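You operate a simulated robot arm through the tools that you are given. There is no shell and no other tool.

Carry out the task below with a simulated robot arm. There is one attempt and no reset: what you move stays moved.

TASK
Small ring off, hang the strainer in the pot, drain the peas, pan back, strainer in the bowl.
Fine: saucepan back on the small ring; the water stays in the soup pot; soup bowl.

The check looks at the end state, three seconds after you hand in, the way a careful person would. Anything else that was tipped, shoved, dropped, spilled or broken makes it a failure.

THE ROBOT
A 6-joint arm with a two-finger parallel gripper, fixed in place. Base frame: the origin is on the floor under the middle of its stand, x ahead of it, y to its left, z up. Units: cm, rad, N and s.
With the tool pointing down near the work surface it reaches from about 32 to 70 cm from the base axis. Its first joint turns from -2.897 to 2.897 rad. Payload 4.1 kg.
The TCP is the grasp point between the finger pads, 2.3 cm short of the fingertips. In the tool frame z runs along the fingers and y along their closing line. Largest opening 9.4 cm; finger width 3.8, thickness 1; the body of the gripper, 5.4 by 9.6 cm, starts 3.9 cm behind the TCP.
Orientation is that of the tool frame in the base frame, as a unit quaternion [w, x, y, z]. With the fingers straight down and closing along the base's y, the tool's x points along the base's -x, its y along +y and its z along -z.

THE INTERFACE
- The arm moves only by the tool step_arm. Its arguments are lists of equal length, an entry for each row: "slide": the shift along the tool's x, y, z in units of 20 mm (1.0 is 20 mm), a list of three; "turn": the turn, a rotation vector about the tool's x, y, z in units of 8 degrees (1.0 is 8 degrees), a list of three. In form: {"slide": [[dx, dy, dz], ...], "turn": [[rx, ry, rz], ...]}. A call has 1 to 20 rows; each row shifts and turns the commanded pose from where the row before left it, along the tool's axes as they then stand. "fingers" is the gripper command, from -1 (fully open) to 1 (shut), values between in proportion, set as the call begins (left out, the last holds). A call with a number of a shift or a turn outside -1 to 1 is refused whole. A row lasts 0.2 s, in which the tool goes at most 5 cm and 0.15 rad; a call with a longer step from one row to the next is refused whole, and so is a gripper value outside its range. Where a pose cannot be reached the arm comes as near as it can. A force on the tool above 90 N (or 10 N above the force at the start of the call, whichever is more), or a blocked arm, ends the call early, and 0.2 s more pass. The fingers move at their own pace (about 4.5 cm/s each) and stop on an object; they squeeze with about 41 N. The grip force told is the motor's: it shows also when the fingers shut on nothing. Time passes only in rows, and 0.2 s behind the last, so rows that do not move let the fingers close. The reply holds the time, the measured pose of the TCP, the force on the tool along the base axes, the opening and the grip force, in the units named above and with some noise, with the torque about the TCP (base axes, N m) and any sound that the robot's microphone picked up, and new pictures: "pictures" is both (left out), scene, wrist or none.
- Cameras (640 x 400 px; columns grow to the right, rows downward): "scene" is fixed at [5.08, -49.83, 154.15]; the picture's right is [0.71, -0.71, 0.00], its down [-0.52, -0.52, -0.68] and it looks along [0.48, 0.48, -0.73] (base axes); focal length 249 px, centre (320, 200). "wrist" rides on the gripper at [8.6, 1.6, -7.4] in the tool frame; the picture's right is [-0.18, 0.98, 0.00], its down [-0.58, -0.11, -0.81] and it looks along [-0.79, -0.15, 0.59] (tool axes); focal length 243 px, centre (320, 200). There is no depth. A picture from a camera that has moved, and an enlarged one, comes with that camera's place and axes in the base frame and with its lens.
- lift_body(by): slides the trunk up (or, below 0, down) by that many cm; the arm rides with it, the base frame stays. It gives what a move gives, with no picture.
- close_up(camera, box): a new picture of the part [left, top, right, bottom] of that camera's present view, enlarged. It takes no simulated time.
- job_done(): hands the job in; it is judged then, once.

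Places have to be worked out from the pictures, the camera data and where the tool is seen. Open the gripper and draw the arm clear of the work before you hand the job in, unless the task says otherwise.

The tools are called after ">>>" by a JSON object that holds its "name" and its "arguments". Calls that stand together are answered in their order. step_arm: Moves the arm, as the interface text tells. Its arguments: {"type":"object","properties":{"slide":{"type":"array","items":{"type":"array","items":{"type":"number"}}},"turn":{"type":"array","items":{"type":"array","items":{"type":"number"}}},"fingers":{"type":"number"},"pictures":{"type":"string","enum":["both","scene","wrist","none"]}},"required":["slide","turn"]} The other tools are called the same way: lift_body (by) moves the trunk up or down; close_up (camera, box) takes an enlarged picture of a part of a camera's view; job_done () hands the job in.

At the start:

```text
time_s: 0.0
eef_pos: [34.49, -8.36, 131.06]
tool_rot: [0.001, 0.0, 1.0, 0.0]
force: [0.4, 0.4, -0.2]
wrist_torque: [-0.03, 0.0, 0.03]
width: 9.4
grasp_force: 0.1
trunk travel left (down, up): [-52.5, 6.5]
```

scene: 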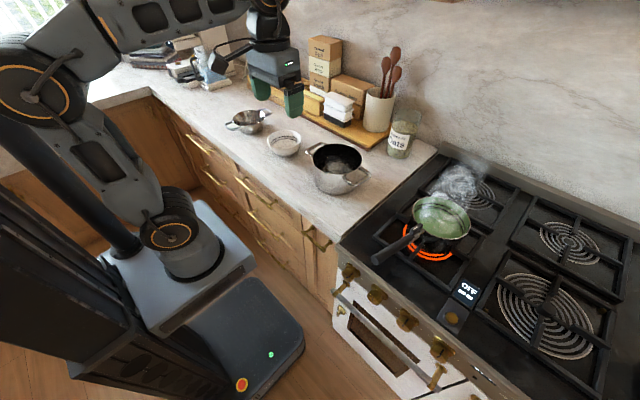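
wrist: 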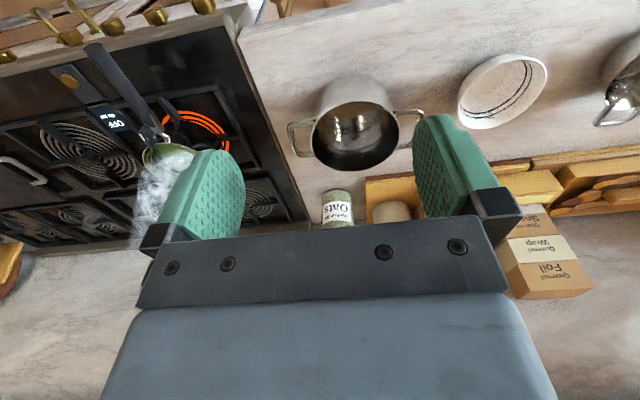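

I'll start by looking closely at the stove, its knobs and the vessels before moving anything.

>>> {"name": "close_up", "arguments": {"camera": "scene", "box": [320, 140, 520, 265]}}

>>> {"name": "close_up", "arguments": {"camera": "scene", "box": [310, 240, 510, 365]}}

>>> {"name": "close_up", "arguments": {"camera": "scene", "box": [210, 90, 390, 202]}}

>>> {"name": "close_up", "arguments": {"camera": "wrist", "box": [0, 0, 260, 162]}}

>>> {"name": "close_up", "arguments": {"camera": "wrist", "box": [260, 20, 640, 257]}}

```text
3.20 times, centred on (420, 202) of scene
camera zoom: at [5.08, -49.83, 154.15], right [0.71, -0.71, 0.0], down [-0.52, -0.52, -0.68], along [0.48, 0.48, -0.73], focal length 797 px, centre (0, 192)
```

zoom: 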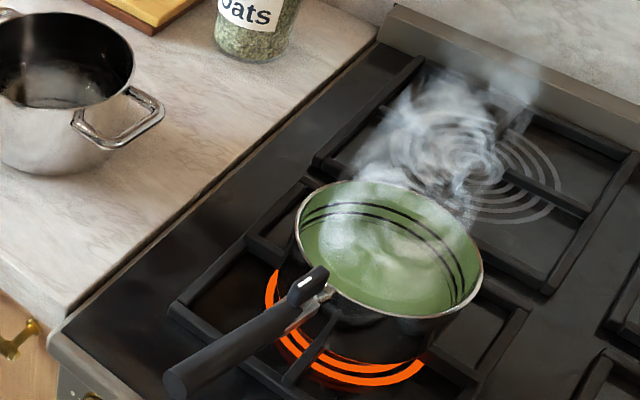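

```text
3.20 times, centred on (410, 302) of scene
camera zoom: at [5.08, -49.83, 154.15], right [0.71, -0.71, 0.0], down [-0.52, -0.52, -0.68], along [0.48, 0.48, -0.73], focal length 797 px, centre (32, -128)
```

zoom: 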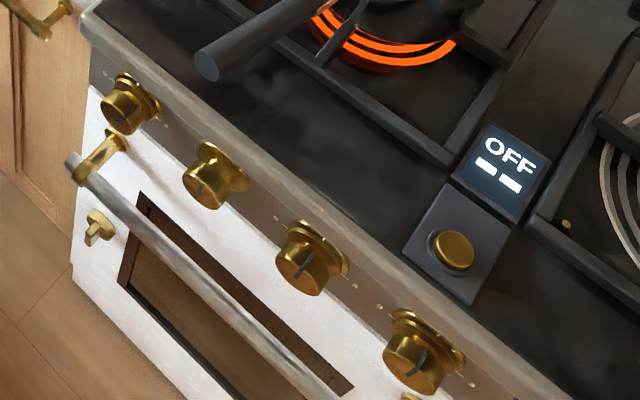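

```text
3.56 times, centred on (300, 146) of scene
camera zoom: at [5.08, -49.83, 154.15], right [0.71, -0.71, 0.0], down [-0.52, -0.52, -0.68], along [0.48, 0.48, -0.73], focal length 885 px, centre (391, 392)
```

zoom: 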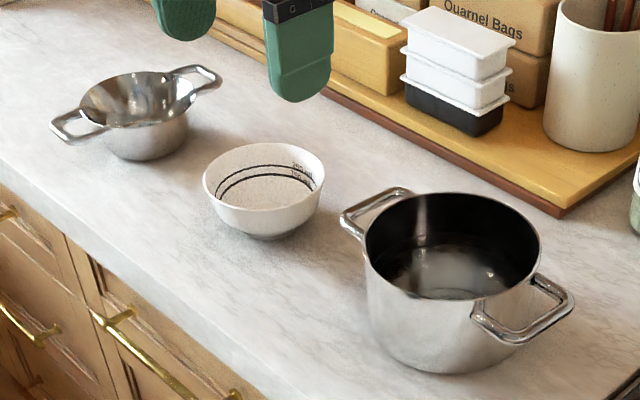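

```text
2.46 times, centred on (130, 81) of wrist
camera zoom: at [25.74, -6.64, 138.55], right [0.18, 0.98, 0.0], down [0.58, -0.11, 0.81], along [0.79, -0.15, -0.59], focal length 597 px, centre (788, 493)
```

zoom: 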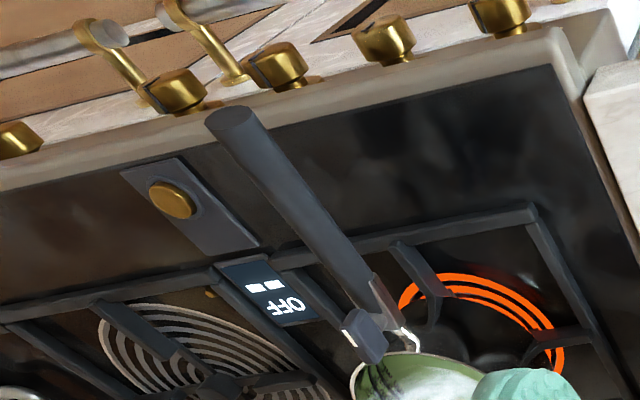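

```text
1.68 times, centred on (450, 138) of wrist
camera zoom: at [25.74, -6.64, 138.55], right [0.18, 0.98, 0.0], down [0.58, -0.11, 0.81], along [0.79, -0.15, -0.59], focal length 409 px, centre (101, 304)
```

zoom: 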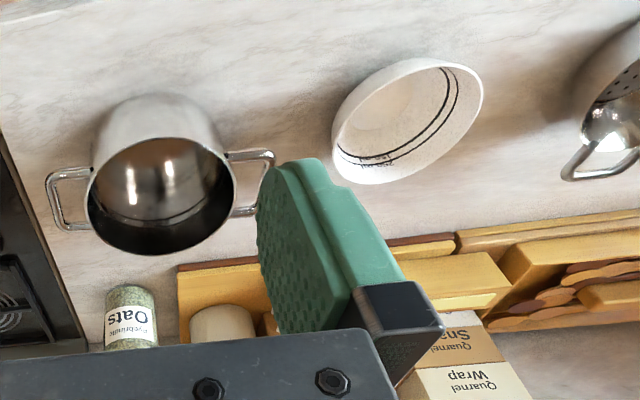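

The vessels are clear: soup pot near (58,-6), white bowl near (57,23), two-handled strainer near (56,47), saucepan near (58,-43) on the glowing ring. Now I look closer at the knobs, the display/button and the far left area.

>>> {"name": "close_up", "arguments": {"camera": "scene", "box": [325, 255, 405, 305]}}

>>> {"name": "close_up", "arguments": {"camera": "scene", "box": [385, 300, 465, 350]}}

>>> {"name": "close_up", "arguments": {"camera": "scene", "box": [420, 330, 532, 400]}}

>>> {"name": "close_up", "arguments": {"camera": "scene", "box": [430, 270, 494, 330]}}

>>> {"name": "close_up", "arguments": {"camera": "scene", "box": [100, 20, 260, 120]}}

>>> {"name": "close_up", "arguments": {"camera": "scene", "box": [480, 200, 640, 400]}}

```text
8.00 times, centred on (365, 280) of scene
camera zoom: at [5.08, -49.83, 154.15], right [0.71, -0.71, 0.0], down [-0.52, -0.52, -0.68], along [0.48, 0.48, -0.73], focal length 1992 px, centre (-40, -440)
```

zoom: 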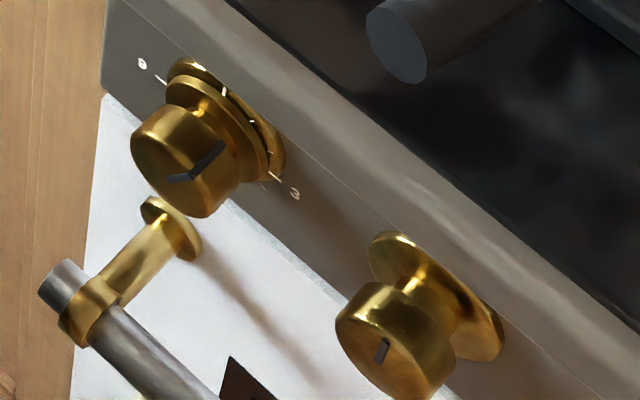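

```text
8.00 times, centred on (425, 325) of scene
camera zoom: at [5.08, -49.83, 154.15], right [0.71, -0.71, 0.0], down [-0.52, -0.52, -0.68], along [0.48, 0.48, -0.73], focal length 1992 px, centre (-520, -800)
```

zoom: 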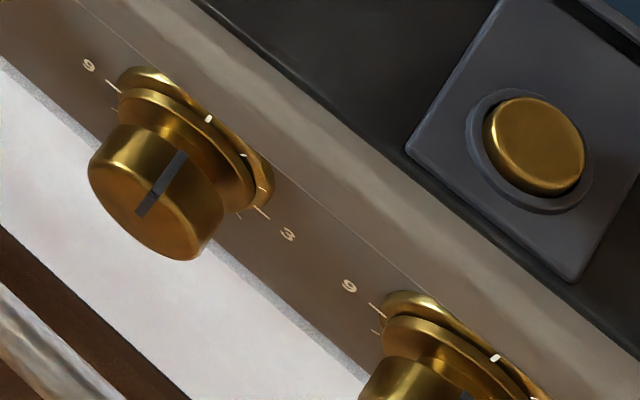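

```text
5.71 times, centred on (476, 365) of scene
camera zoom: at [5.08, -49.83, 154.15], right [0.71, -0.71, 0.0], down [-0.52, -0.52, -0.68], along [0.48, 0.48, -0.73], focal length 1423 px, centre (-571, -743)
```

zoom: 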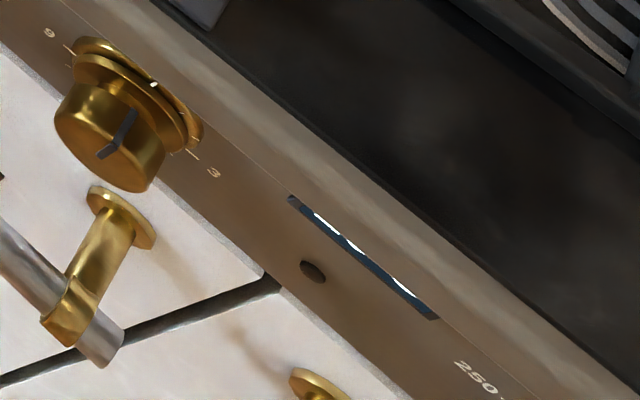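

```text
6.67 times, centred on (462, 300) of scene
camera zoom: at [5.08, -49.83, 154.15], right [0.71, -0.71, 0.0], down [-0.52, -0.52, -0.68], along [0.48, 0.48, -0.73], focal length 1660 px, centre (-627, -467)
```

zoom: 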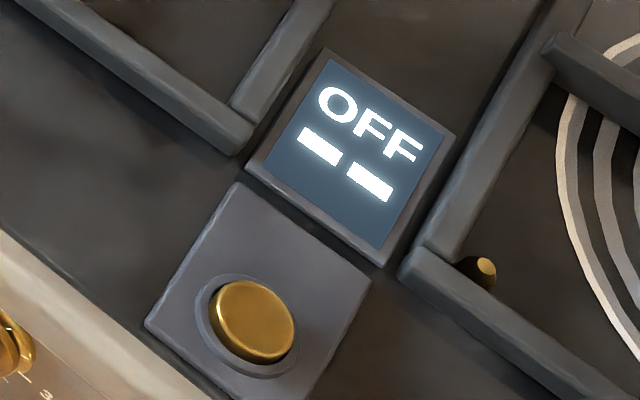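

```text
4.00 times, centred on (180, 70) of scene
camera zoom: at [5.08, -49.83, 154.15], right [0.71, -0.71, 0.0], down [-0.52, -0.52, -0.68], along [0.48, 0.48, -0.73], focal length 996 px, centre (880, 720)
```

zoom: 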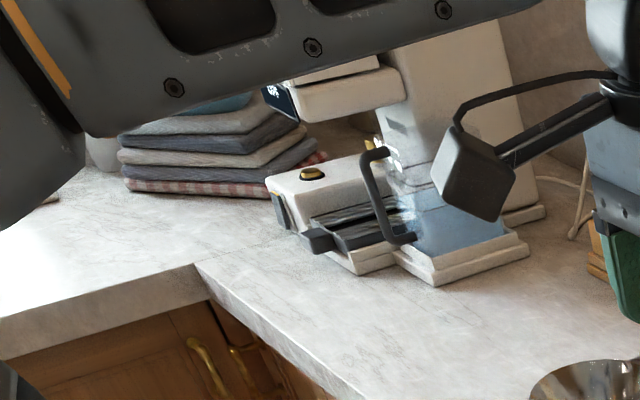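

```text
2.00 times, centred on (560, 300) of scene
camera zoom: at [5.08, -49.83, 154.15], right [0.71, -0.71, 0.0], down [-0.52, -0.52, -0.68], along [0.48, 0.48, -0.73], focal length 498 px, centre (-160, 0)
```

zoom: 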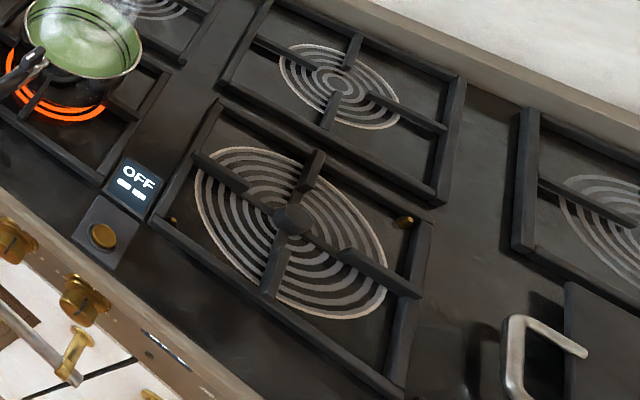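

Knob 1 (leftmost) has its pointer turned away from the top mark while knobs 3 and 4 point at theirs, so it likely drives the lit ring. I'll move the empty gripper in front of the stove to view the knobs with the wrist camera.

>>> {"name": "step_arm", "arguments": {"slide": [[0.85, -1, 0.6], [0.85, -1, 0.6], [0.85, -1, 0.6], [0.85, -1, 0.6], [0.85, -1, 0.6], [0.85, -1, 0.6], [0.85, -1, 0.6], [0.85, -1, 0.6], [0.85, -1, 0.6], [0.85, -1, 0.6], [0.85, -1, 0.6], [0.85, -1, 0.6]], "turn": [[0, 0, 0], [0, 0, 0], [0, 0, 0], [0, 0, 0], [0, 0, 0], [0, 0, 0], [0, 0, 0], [0, 0, 0], [0, 0, 0], [0, 0, 0], [0, 0, 0], [0, 0, 0]]}}

```text
time_s: 2.6
eef_pos: [14.1, -32.64, 116.48]
tool_rot: [0.001, 0.0, 1.0, 0.0]
force: [-0.4, -0.4, 0.1]
wrist_torque: [0.0, -0.04, -0.01]
width: 9.4
grasp_force: 0.0
trunk travel left (down, up): [-52.5, 6.5]
camera wrist: at [5.33, -30.96, 123.8], right [0.18, 0.98, 0.0], down [0.58, -0.11, 0.81], along [0.79, -0.15, -0.59], focal length 243 px, centre (320, 200)
```

scene: 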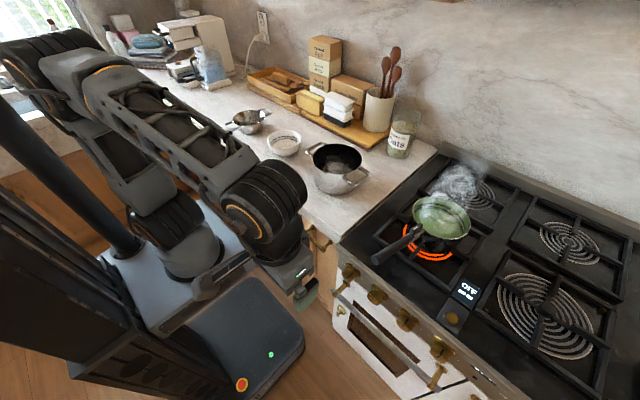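
wrist: 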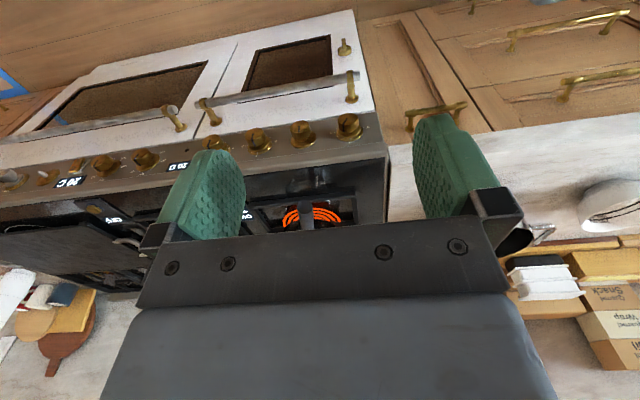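

>>> {"name": "close_up", "arguments": {"camera": "wrist", "box": [230, 100, 390, 200]}}

>>> {"name": "close_up", "arguments": {"camera": "wrist", "box": [310, 105, 374, 145]}}

>>> {"name": "close_up", "arguments": {"camera": "wrist", "box": [180, 110, 308, 190]}}

>>> {"name": "close_up", "arguments": {"camera": "wrist", "box": [0, 130, 192, 250]}}

```text
4.00 times, centred on (310, 150) of wrist
camera zoom: at [5.33, -30.96, 123.8], right [0.18, 0.98, 0.0], down [0.58, -0.11, 0.81], along [0.79, -0.15, -0.59], focal length 970 px, centre (360, 400)
```

zoom: 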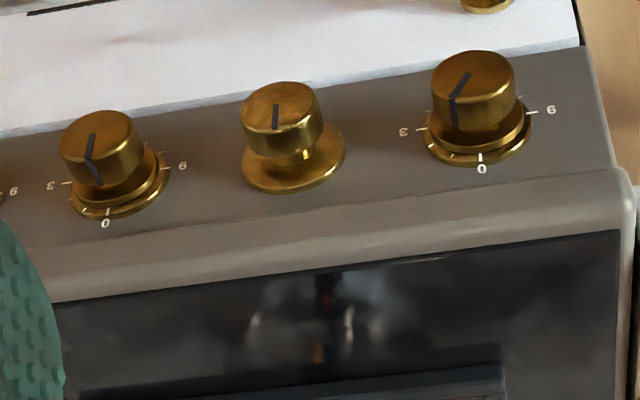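

```text
10.00 times, centred on (342, 125) of wrist
camera zoom: at [5.33, -30.96, 123.8], right [0.18, 0.98, 0.0], down [0.58, -0.11, 0.81], along [0.79, -0.15, -0.59], focal length 2426 px, centre (100, 950)
```

zoom: 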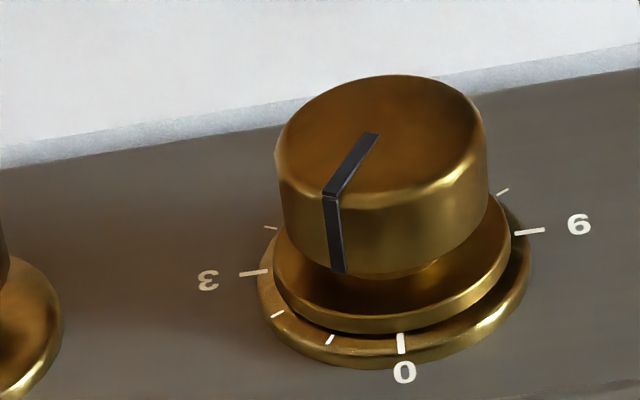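

```text
5.00 times, centred on (244, 150) of wrist
camera zoom: at [5.33, -30.96, 123.8], right [0.18, 0.98, 0.0], down [0.58, -0.11, 0.81], along [0.79, -0.15, -0.59], focal length 1213 px, centre (700, 450)
```

zoom: 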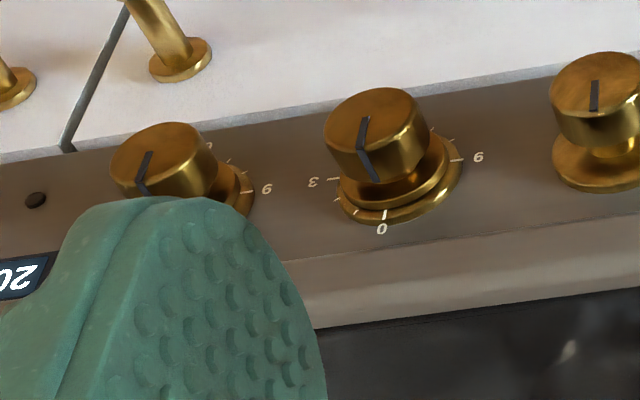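

```text
3.33 times, centred on (96, 190) of wrist
camera zoom: at [5.33, -30.96, 123.8], right [0.18, 0.98, 0.0], down [0.58, -0.11, 0.81], along [0.79, -0.15, -0.59], focal length 809 px, centre (1067, 233)
```

zoom: 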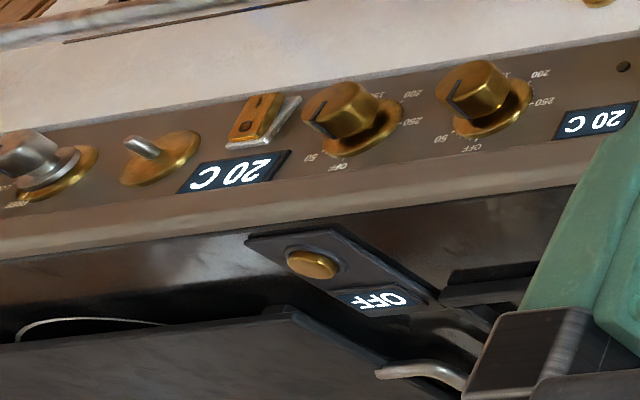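

Seen upside down in the wrist view, knob 1's pointer stands about 30° clockwise (front view) from its 0, knobs 3 and 4 are at 0. The knob face is about (35.6,-30.9,81.6), axis along x. I tilt the tool to horizontal (pointing +x) while moving to a clear place in front of the panel.

>>> {"name": "step_arm", "arguments": {"slide": [[-0.58, 0.07, 0.69], [-0.489, 0.07, 0.758], [-0.386, 0.07, 0.815], [-0.276, 0.07, 0.859], [-0.162, 0.07, 0.887], [-0.045, 0.07, 0.901], [0.074, 0.07, 0.899], [0.19, 0.07, 0.881], [0.304, 0.07, 0.849], [0.412, 0.07, 0.802], [0.513, 0.07, 0.742], [0.605, 0.07, 0.668]], "turn": [[0, -0.9375, 0], [0, -0.9375, 0], [0, -0.9375, 0], [0, -0.9375, 0], [0, -0.9375, 0], [0, -0.9375, 0], [0, -0.9375, 0], [0, -0.9375, 0], [0, -0.9375, 0], [0, -0.9375, 0], [0, -0.9375, 0], [0, -0.9375, 0]]}}

```text
time_s: 5.2
eef_pos: [28.27, -30.41, 100.04]
tool_rot: [0.708, 0.0, 0.706, -0.001]
force: [0.3, -0.3, 0.7]
wrist_torque: [-0.01, -0.01, -0.01]
width: 9.4
grasp_force: 0.0
trunk travel left (down, up): [-52.5, 6.5]
camera wrist: at [20.71, -28.78, 91.38], right [0.0, 0.98, 0.18], down [-0.81, -0.11, 0.58], along [0.59, -0.15, 0.79], focal length 243 px, centre (320, 200)
```

scene: 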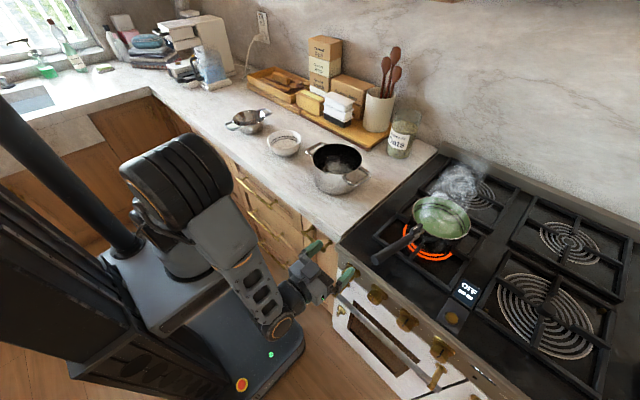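
wrist: 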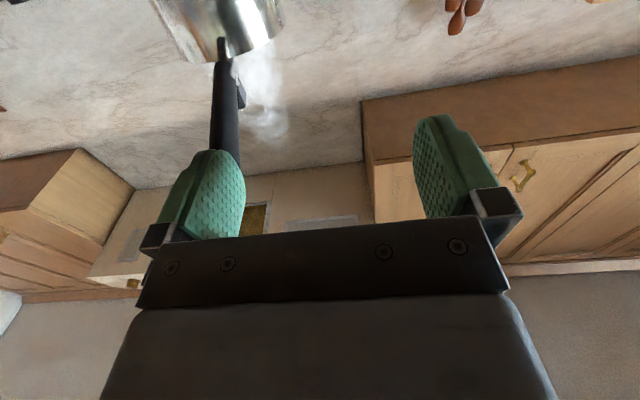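

The tool is horizontal at (28.3,-30.4,100), pointing +x, and the path below is free. I lower it straight down to knob height, staying about 5 cm short of the knob.

>>> {"name": "step_arm", "arguments": {"slide": [[0.92, -0.03, 0], [0.92, -0.03, 0], [0.92, -0.03, 0], [0.92, -0.03, 0], [0.92, -0.03, 0], [0.92, -0.03, 0], [0.92, -0.03, 0], [0.92, -0.03, 0], [0.92, -0.03, 0], [0.92, -0.03, 0]], "turn": [[0, 0, 0], [0, 0, 0], [0, 0, 0], [0, 0, 0], [0, 0, 0], [0, 0, 0], [0, 0, 0], [0, 0, 0], [0, 0, 0], [0, 0, 0]]}}

```text
time_s: 7.4
eef_pos: [28.73, -37.62, 85.73]
tool_rot: [0.707, 0.002, 0.707, 0.002]
force: [0.9, -0.2, -0.1]
wrist_torque: [0.0, 0.01, -0.04]
width: 9.41
grasp_force: 0.1
out of reach, approached as far as the arm can: row 2, 3, 4, 5, 6, 7, 8, 9, 10
trunk travel left (down, up): [-52.5, 6.5]
camera wrist: at [21.22, -35.91, 77.0], right [0.0, 0.98, 0.19], down [-0.81, -0.11, 0.58], along [0.59, -0.15, 0.79], focal length 243 px, centre (320, 200)
```

scene: 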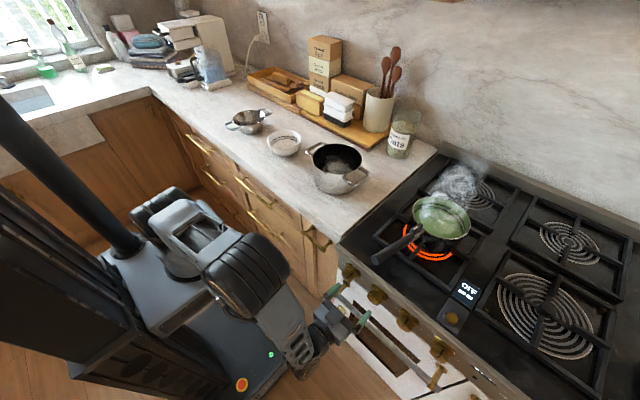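
wrist: 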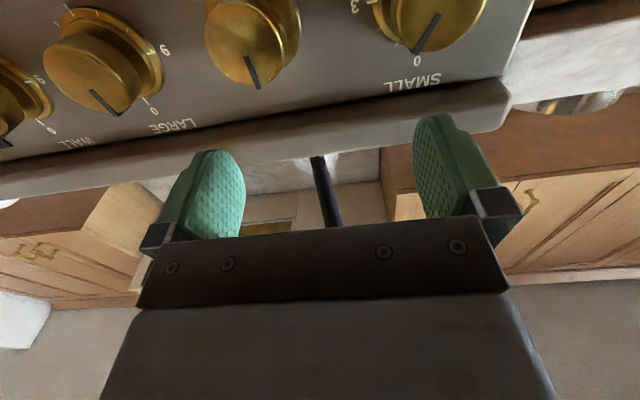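

The view shows knob 1 is labelled SMALL, and its pointer is off 0. The arm could not reach that pose with the trunk this high, so I go back up the same way and will lower the trunk instead.

>>> {"name": "step_arm", "arguments": {"slide": [[-0.9, 0, 0], [-0.9, 0, 0], [-0.9, 0, 0], [-0.9, 0, 0], [-0.9, 0, 0], [-0.9, 0, 0], [-0.9, 0, 0]], "turn": [[0, 0, 0], [0, 0, 0], [0, 0, 0], [0, 0, 0], [0, 0, 0], [0, 0, 0], [0, 0, 0]]}}

>>> {"name": "close_up", "arguments": {"camera": "wrist", "box": [0, 0, 640, 400]}}

```text
time_s: 9.0
eef_pos: [28.82, -37.76, 98.45]
tool_rot: [0.707, -0.001, 0.708, 0.001]
force: [-0.1, 0.5, -0.3]
wrist_torque: [0.0, 0.01, 0.01]
width: 9.4
grasp_force: 0.2
trunk travel left (down, up): [-52.5, 6.5]
camera wrist: at [21.38, -35.96, 89.68], right [0.0, 0.98, 0.18], down [-0.81, -0.11, 0.58], along [0.59, -0.15, 0.79], focal length 243 px, centre (320, 200)
```

scene: 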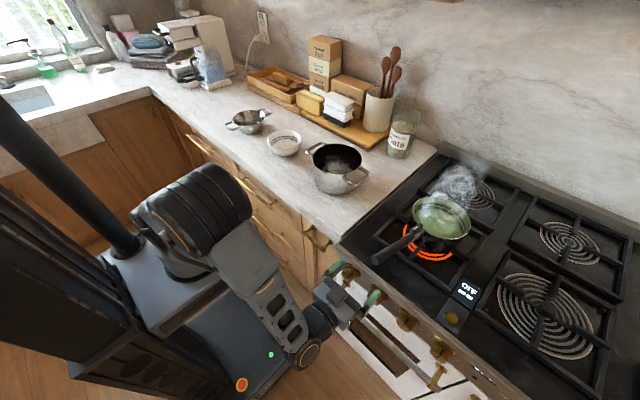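
wrist: 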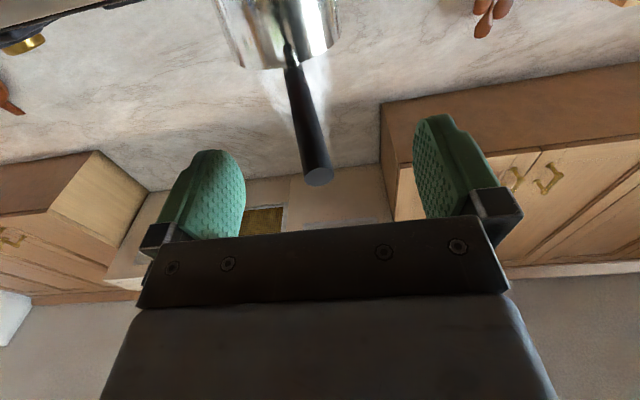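

```text
1.00 times, centred on (320, 200) of wrist (not enlarged: the box is as wide or as high as the picture)
camera zoom: at [21.38, -35.96, 89.68], right [0.0, 0.98, 0.18], down [-0.81, -0.11, 0.58], along [0.59, -0.15, 0.79], focal length 243 px, centre (320, 200)
```

zoom: 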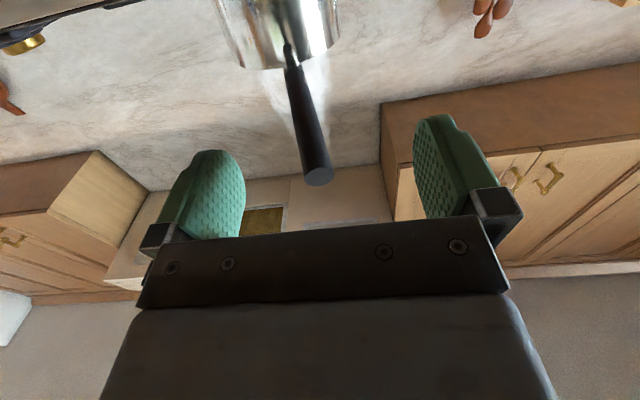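

The command resets to where the arm really is: (28.8,-37.8,98.5). I shift 6.8 cm to the left so that the tool lines up with the SMALL knob in y, before lowering the trunk.

>>> {"name": "step_arm", "arguments": {"slide": [[0, 0.85, 0], [0, 0.85, 0], [0, 0.85, 0], [0, 0.85, 0]], "turn": [[0, 0, 0], [0, 0, 0], [0, 0, 0], [0, 0, 0]], "pictures": "none"}}

```text
time_s: 10.0
eef_pos: [28.92, -30.98, 98.39]
tool_rot: [0.707, 0.0, 0.707, -0.001]
force: [0.3, 0.3, -0.4]
wrist_torque: [0.01, -0.02, -0.01]
width: 9.39
grasp_force: 0.0
trunk travel left (down, up): [-52.5, 6.5]
```

Now at (28.9,-31.0,98.4), aligned with the knob. I lower the trunk by 16.6 cm so the tool comes to knob height.

>>> {"name": "lift_body", "arguments": {"by": -16.6}}

>>> {"name": "step_arm", "arguments": {"slide": [[0, 0, 0]], "turn": [[0, 0, 0]]}}

```text
time_s: 11.9
eef_pos: [28.8, -30.88, 81.76]
tool_rot: [0.707, 0.0, 0.707, 0.0]
force: [-0.9, -1.2, 0.3]
wrist_torque: [-0.01, 0.05, -0.03]
width: 9.4
grasp_force: 0.0
trunk travel left (down, up): [-35.9, 23.1]
```

```text
time_s: 12.3
eef_pos: [28.86, -30.88, 81.77]
tool_rot: [0.707, 0.0, 0.708, 0.0]
force: [0.7, 0.2, -0.2]
wrist_torque: [-0.05, -0.02, -0.01]
width: 9.4
grasp_force: 0.1
trunk travel left (down, up): [-35.9, 23.1]
camera wrist: at [21.33, -29.24, 72.98], right [0.0, 0.98, 0.18], down [-0.81, -0.11, 0.58], along [0.59, -0.15, 0.79], focal length 243 px, centre (320, 200)
```

scene: 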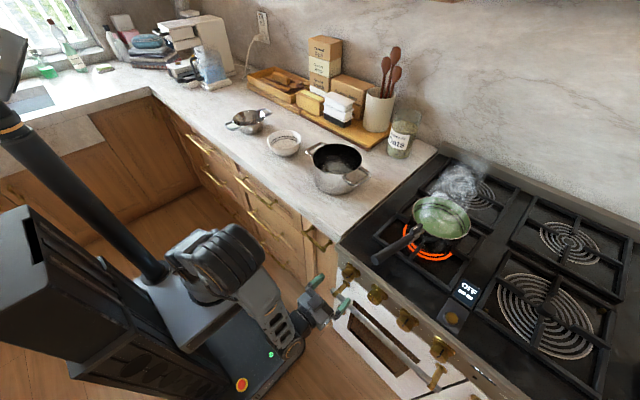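
wrist: 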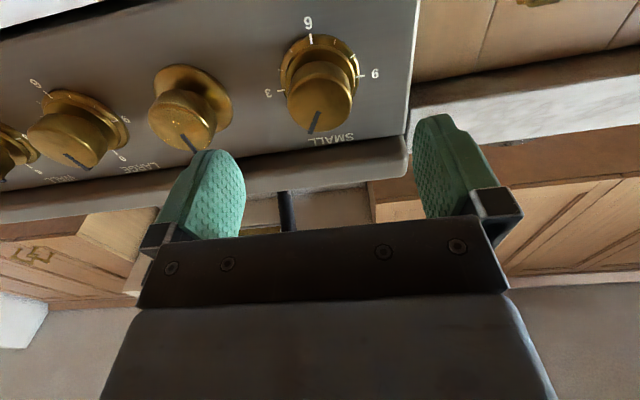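

The tool axis projects onto the knob's face centre (knob at (322,103), axis at (320,100)), so I'm aligned. I advance 6 cm with open fingers so they straddle the knob.

>>> {"name": "step_arm", "arguments": {"slide": [[0, 0.02, 0.6], [0, 0.02, 0.6], [0, 0.02, 0.6], [0, 0, 0.6], [0, 0, 0.6]], "turn": [[0, 0, 0], [0, 0, 0], [0, 0, 0], [0, 0, 0], [0, 0, 0]], "fingers": -1}}

>>> {"name": "close_up", "arguments": {"camera": "scene", "box": [290, 245, 402, 315]}}

```text
time_s: 13.5
eef_pos: [34.91, -30.79, 81.74]
tool_rot: [0.707, 0.0, 0.707, 0.0]
force: [0.4, 0.5, -0.1]
wrist_torque: [0.02, -0.03, 0.01]
width: 9.39
grasp_force: 0.3
trunk travel left (down, up): [-35.9, 23.1]
camera wrist: at [27.39, -29.08, 72.96], right [0.0, 0.98, 0.18], down [-0.81, -0.11, 0.58], along [0.59, -0.15, 0.79], focal length 243 px, centre (320, 200)
```

scene: 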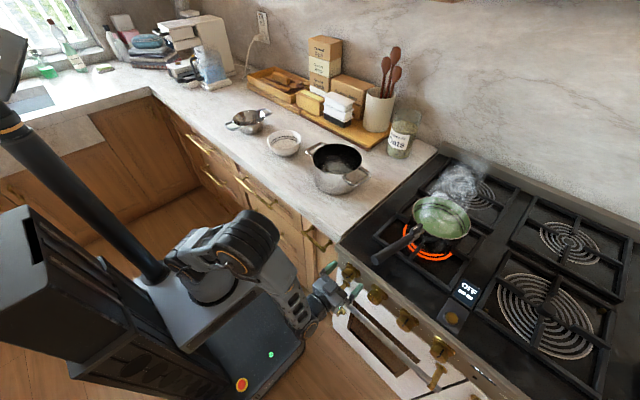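
wrist: 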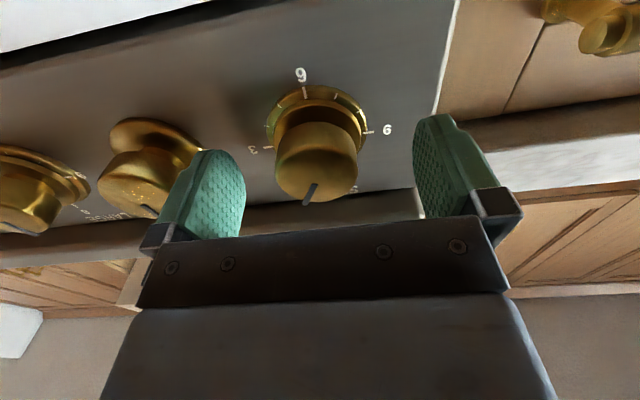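

```text
5.71 times, centred on (346, 280) of scene
camera zoom: at [5.08, -49.83, 154.15], right [0.71, -0.71, 0.0], down [-0.52, -0.52, -0.68], along [0.48, 0.48, -0.73], focal length 1423 px, centre (171, -257)
```

zoom: 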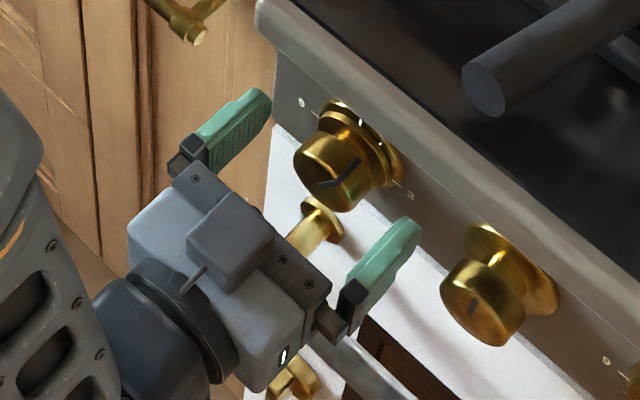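

The knob sits centred between the fingers (wrist view). I advance 0.5 cm more and close on the knob.

>>> {"name": "step_arm", "arguments": {"slide": [[0, -0.05, 0.25]], "turn": [[0, 0, 0]], "pictures": "none"}}

>>> {"name": "step_arm", "arguments": {"slide": [[0, 0, 0], [0, 0, 0], [0, 0, 0], [0, 0, 0], [0, 0, 0]], "turn": [[0, 0, 0], [0, 0, 0], [0, 0, 0], [0, 0, 0], [0, 0, 0]], "fingers": 1}}

```text
time_s: 13.9
eef_pos: [35.46, -30.85, 81.69]
tool_rot: [0.707, 0.0, 0.707, 0.0]
force: [-1.0, 0.4, 0.3]
wrist_torque: [0.01, 0.0, -0.02]
width: 9.4
grasp_force: 0.1
trunk travel left (down, up): [-35.9, 23.1]
```

```text
time_s: 15.1
eef_pos: [35.33, -31.01, 81.69]
tool_rot: [0.707, 0.0, 0.707, -0.001]
force: [2.3, -6.3, 0.9]
wrist_torque: [0.04, -0.04, -0.08]
width: 4.13
grasp_force: 45.8
trunk travel left (down, up): [-35.9, 23.1]
camera wrist: at [27.89, -29.3, 72.91], right [0.0, 0.98, 0.18], down [-0.81, -0.11, 0.58], along [0.59, -0.15, 0.79], focal length 243 px, centre (320, 200)
```

scene: 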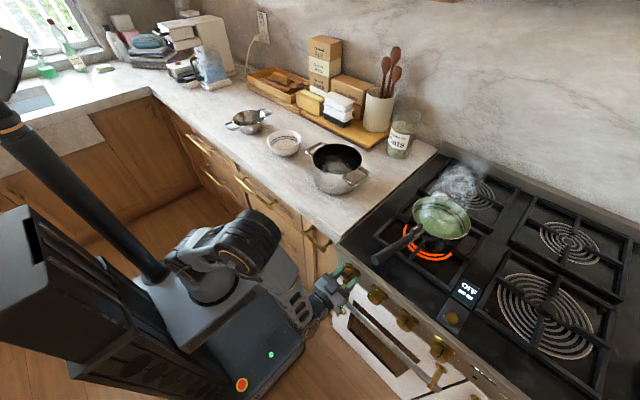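
wrist: 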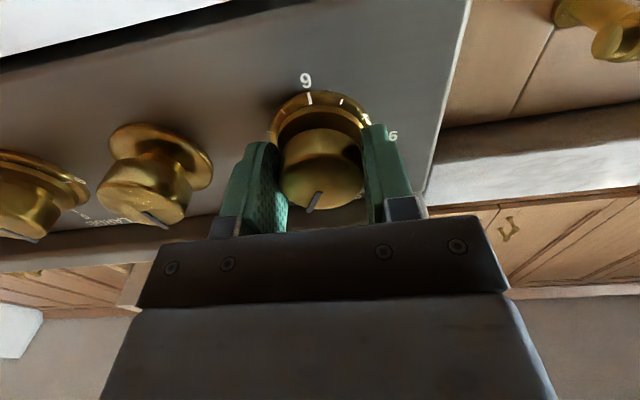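

Firm grip on the knob (4.13 cm, 46 N). I turn it counter-clockwise (seen from the front) by 30° toward 0.

>>> {"name": "step_arm", "arguments": {"slide": [[0, 0, 0], [0, 0, 0], [0, 0, 0], [0, 0, 0], [0, 0, 0], [0, 0, 0]], "turn": [[0, 0, -0.75], [0, 0, -0.75], [0, 0, -0.75], [0, 0, -0.75], [0, 0, -0.75], [0, 0, 0]]}}

>>> {"name": "close_up", "arguments": {"camera": "wrist", "box": [200, 50, 440, 200]}}

```text
time_s: 15.6
eef_pos: [35.88, -30.87, 83.54]
tool_rot: [0.701, -0.063, 0.71, -0.023]
force: [-0.2, 73.6, -3.1]
wrist_torque: [1.28, -0.87, 0.04]
width: 4.3
grasp_force: 45.4
out of reach, approached as far as the arm can: row 1, 2
trunk travel left (down, up): [-35.9, 23.1]
stopped in row 2: the force on the tool passed its limit at 108 N (the readings are from after the stop); the commanded pose is now the measured one
camera wrist: at [28.34, -30.66, 74.74], right [-0.05, 1.0, 0.06], down [-0.79, -0.08, 0.6], along [0.61, -0.02, 0.79], focal length 243 px, centre (320, 200)
```

scene: 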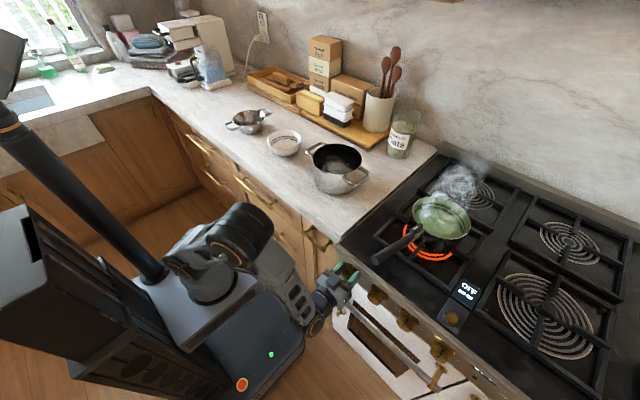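
wrist: 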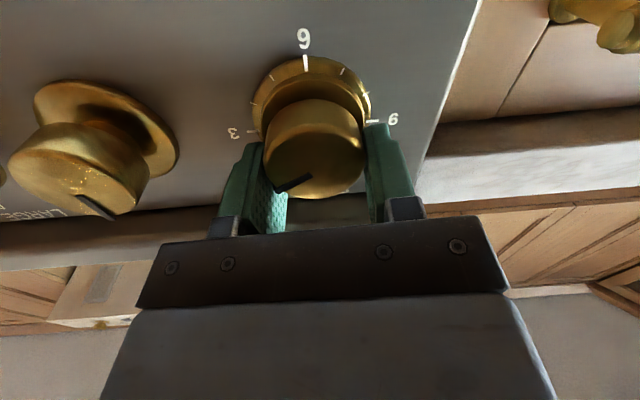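

```text
2.67 times, centred on (320, 125) of wrist
camera zoom: at [28.34, -30.66, 74.74], right [-0.05, 1.0, 0.06], down [-0.79, -0.08, 0.6], along [0.61, -0.02, 0.79], focal length 647 px, centre (320, 400)
```

zoom: 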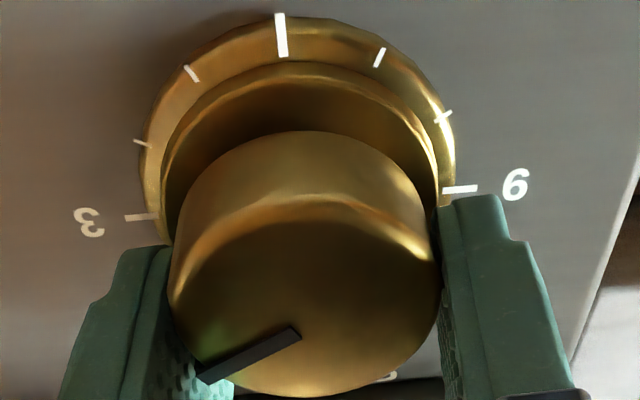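

The roll was out of reach, so the tool rode up instead and the knob turned the wrong way (pointer now near 2). I open the fingers to release the load before doing anything else.

>>> {"name": "step_arm", "arguments": {"slide": [[0, 0, 0], [0, 0, 0], [0, 0, 0], [0, 0, 0]], "turn": [[0, 0, 0], [0, 0, 0], [0, 0, 0], [0, 0, 0]], "fingers": -1, "pictures": "wrist"}}

>>> {"name": "step_arm", "arguments": {"slide": [[0, 0, -0.8], [0, 0, -0.8], [0, 0, -0.8], [0, 0, -0.8]], "turn": [[0, 0, 0], [0, 0, 0], [0, 0, 0], [0, 0, 0]]}}

```text
time_s: 16.6
eef_pos: [35.95, -32.13, 83.53]
tool_rot: [0.701, -0.057, 0.71, -0.034]
force: [-0.4, -0.7, 1.1]
wrist_torque: [-0.02, -0.03, 0.0]
width: 9.4
grasp_force: 0.1
trunk travel left (down, up): [-35.9, 23.1]
camera wrist: at [28.31, -31.78, 74.72], right [-0.03, 1.0, 0.06], down [-0.8, -0.06, 0.6], along [0.6, -0.03, 0.8], focal length 243 px, centre (320, 200)
```

wrist: 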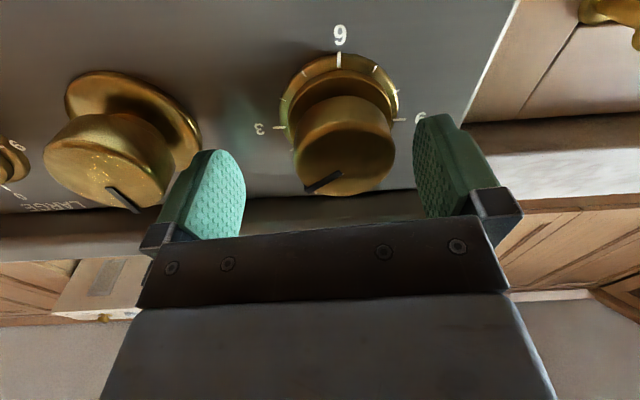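

```text
time_s: 17.6
eef_pos: [29.51, -32.35, 83.78]
tool_rot: [0.7, -0.058, 0.711, -0.031]
force: [-0.1, -0.6, 1.1]
wrist_torque: [0.01, 0.0, 0.01]
width: 9.44
grasp_force: 0.1
trunk travel left (down, up): [-35.9, 23.1]
camera wrist: at [21.85, -32.11, 75.08], right [-0.04, 1.0, 0.06], down [-0.79, -0.07, 0.6], along [0.61, -0.03, 0.79], focal length 243 px, centre (320, 200)
```

scene: 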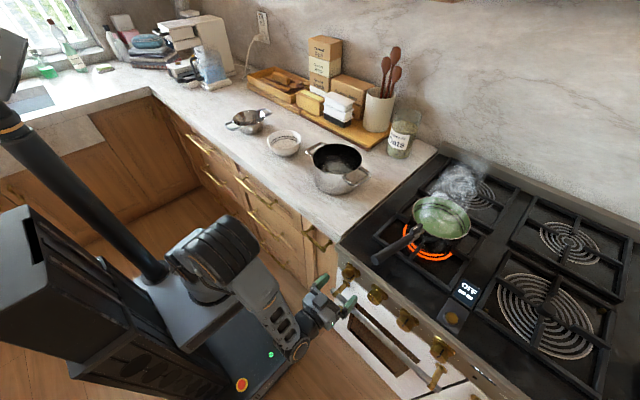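
wrist: 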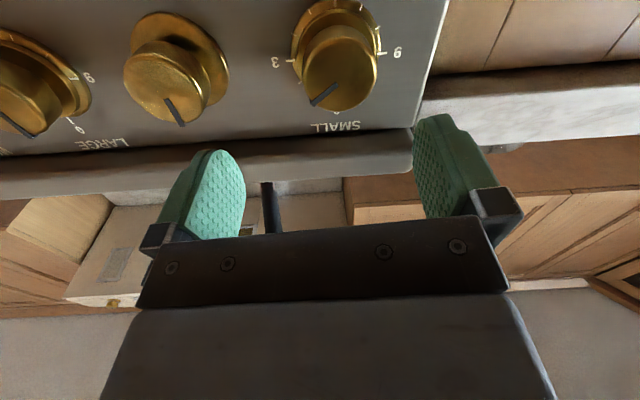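

The knob is released and undamaged, pointer near 2. I test whether the tool can roll the other way here (positive roll), so I can pre-rotate and then turn back.

>>> {"name": "step_arm", "arguments": {"slide": [[0, 0, 0], [0, 0, 0], [0, 0, 0], [0, 0, 0], [0, 0, 0], [0, 0, 0]], "turn": [[0, 0, 1], [0, 0, 1], [0, 0, 1], [0, 0, 1], [0, 0, 1], [0, 0, 1]]}}

```text
time_s: 19.0
eef_pos: [29.44, -32.31, 83.68]
tool_rot: [0.654, 0.237, 0.671, 0.256]
force: [0.0, -0.6, -0.5]
wrist_torque: [-0.02, -0.02, 0.0]
width: 9.43
grasp_force: 0.0
trunk travel left (down, up): [-35.9, 23.1]
camera wrist: at [21.69, -25.58, 78.17], right [-0.01, 0.62, 0.78], down [-0.78, -0.49, 0.38], along [0.62, -0.61, 0.49], focal length 243 px, centre (320, 200)
```

scene: 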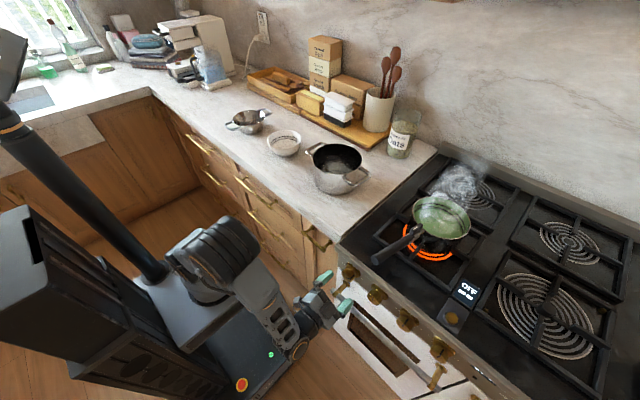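
wrist: 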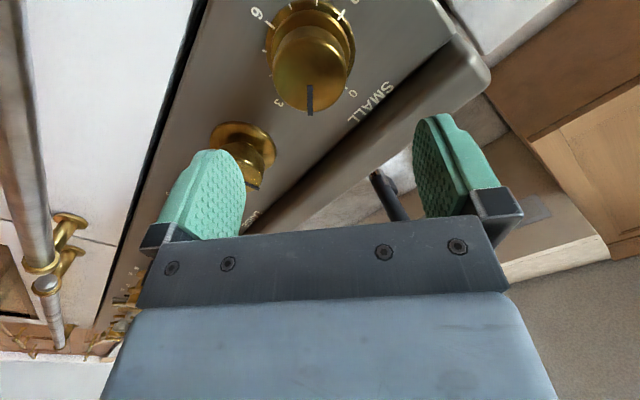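

Positive roll is reachable. I roll another 24° (to about +65°), then line the tool axis up with the knob centre again.

>>> {"name": "step_arm", "arguments": {"slide": [[0, 0, 0], [0, 0, 0], [0, 0, 0], [0.49, -0.35, 0], [0.49, -0.35, 0]], "turn": [[0, 0, 1], [0, 0, 1], [0, 0, 1], [0, 0, 0], [0, 0, 0]]}}

```text
time_s: 20.2
eef_pos: [29.47, -31.12, 81.41]
tool_rot: [0.587, 0.37, 0.608, 0.385]
force: [0.4, -0.2, -0.4]
wrist_torque: [0.01, -0.01, -0.03]
width: 9.39
grasp_force: 0.1
trunk travel left (down, up): [-35.9, 23.1]
camera wrist: at [21.57, -22.85, 79.25], right [0.01, 0.25, 0.97], down [-0.78, -0.6, 0.16], along [0.62, -0.76, 0.2], focal length 243 px, centre (320, 200)
```

scene: 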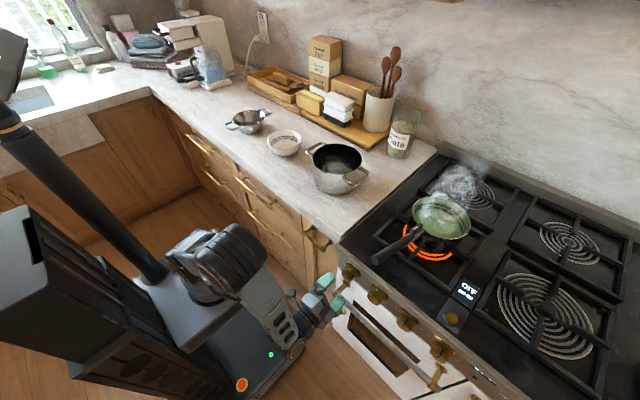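
wrist: 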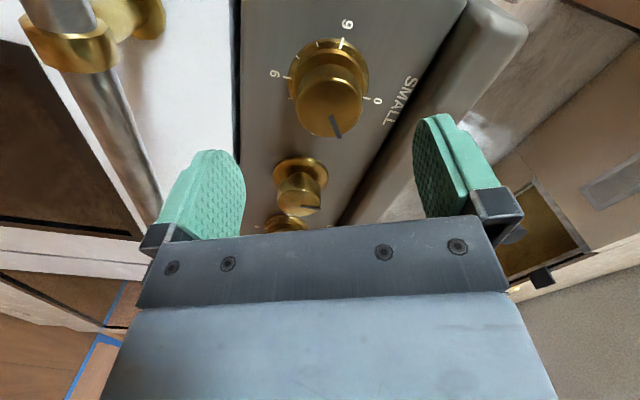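

Knob face appears about 0.6 cm above the tool axis, so I correct that and advance 5.9 cm, then close on the knob.

>>> {"name": "step_arm", "arguments": {"slide": [[0, 0.25, 0], [0, 0, 0.59], [0, 0, 0.59], [0, 0, 0.59], [0, 0, 0.59], [0, 0, 0.59]], "turn": [[0, 0, 0], [0, 0, 0], [0, 0, 0], [0, 0, 0], [0, 0, 0], [0, 0, 0]]}}

```text
time_s: 21.6
eef_pos: [35.39, -30.58, 81.96]
tool_rot: [0.587, 0.369, 0.608, 0.386]
force: [-0.2, -0.1, -1.3]
wrist_torque: [0.02, -0.03, -0.04]
width: 9.42
grasp_force: 0.0
trunk travel left (down, up): [-35.9, 23.1]
camera wrist: at [27.52, -22.25, 79.68], right [0.01, 0.26, 0.97], down [-0.78, -0.6, 0.16], along [0.62, -0.76, 0.2], focal length 243 px, centre (320, 200)
```

scene: 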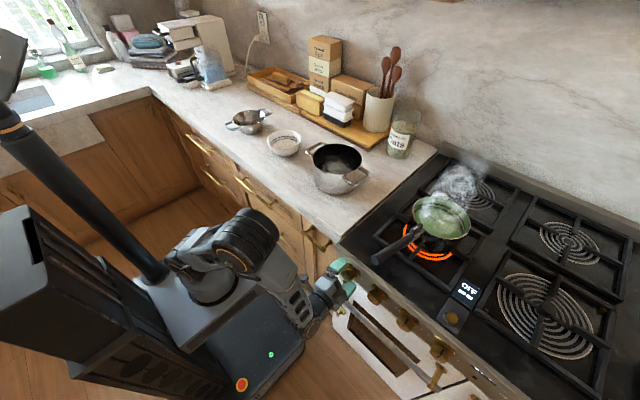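
wrist: 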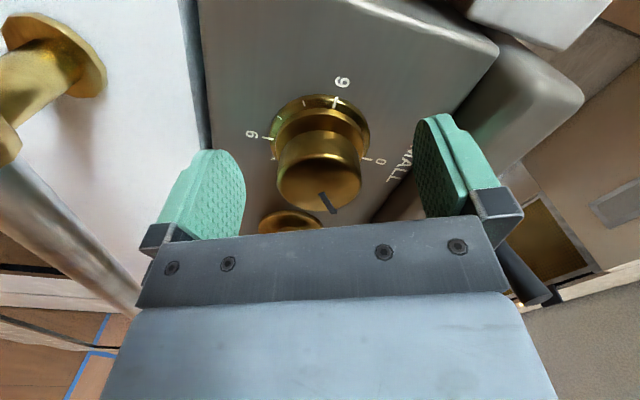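

Knob centred between the fingers. I close on it, then turn about 32° counter-clockwise and check.

>>> {"name": "step_arm", "arguments": {"slide": [[0, 0, 0], [0, 0, 0], [0, 0, 0], [0, 0, 0], [0, 0, 0]], "turn": [[0, 0, 0], [0, 0, 0], [0, 0, 0], [0, 0, 0], [0, 0, 0]], "fingers": 1, "pictures": "wrist"}}

>>> {"name": "step_arm", "arguments": {"slide": [[0, 0, 0], [0, 0, 0], [0, 0, 0], [0, 0, 0], [0, 0, 0]], "turn": [[0, 0, -0.8], [0, 0, -0.8], [0, 0, -0.8], [0, 0, -0.8], [0, 0, -0.8]]}}

```text
time_s: 22.8
eef_pos: [35.4, -30.56, 81.8]
tool_rot: [0.586, 0.371, 0.608, 0.386]
force: [0.1, -2.3, -10.3]
wrist_torque: [0.03, -0.09, -0.19]
width: 4.09
grasp_force: 44.9
trunk travel left (down, up): [-35.9, 23.1]
camera wrist: at [27.51, -22.29, 79.6], right [0.01, 0.25, 0.97], down [-0.78, -0.6, 0.16], along [0.62, -0.76, 0.19], focal length 243 px, centre (320, 200)
```

wrist: 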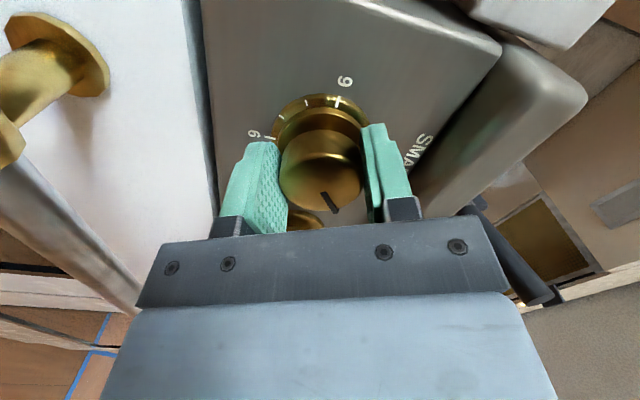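

```text
time_s: 24.0
eef_pos: [35.35, -30.78, 81.76]
tool_rot: [0.669, 0.189, 0.688, 0.208]
force: [-17.1, -4.1, -25.9]
wrist_torque: [0.04, 1.37, -0.93]
width: 4.13
grasp_force: 44.9
trunk travel left (down, up): [-35.9, 23.1]
camera wrist: at [27.54, -24.94, 75.27], right [-0.01, 0.73, 0.69], down [-0.78, -0.43, 0.45], along [0.62, -0.53, 0.58], focal length 243 px, centre (320, 200)
```

scene: 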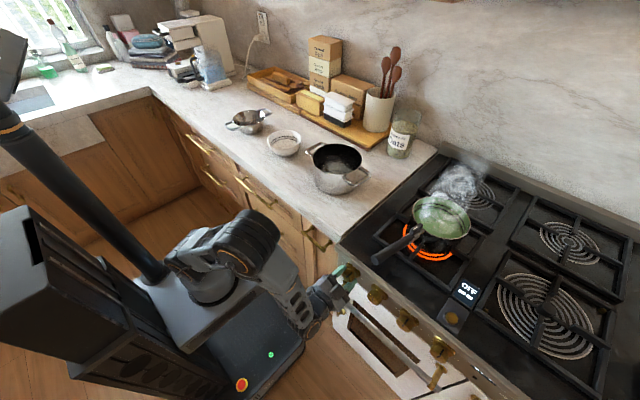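
wrist: 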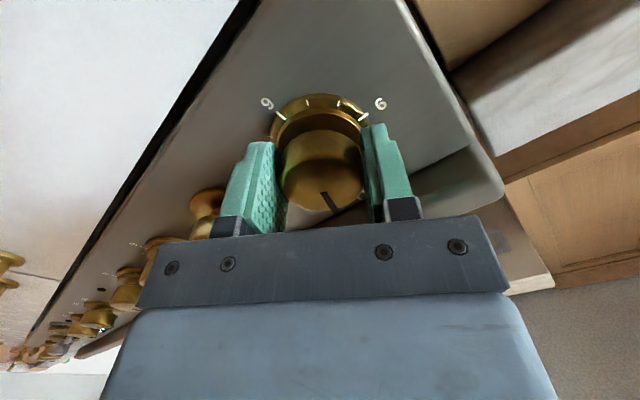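

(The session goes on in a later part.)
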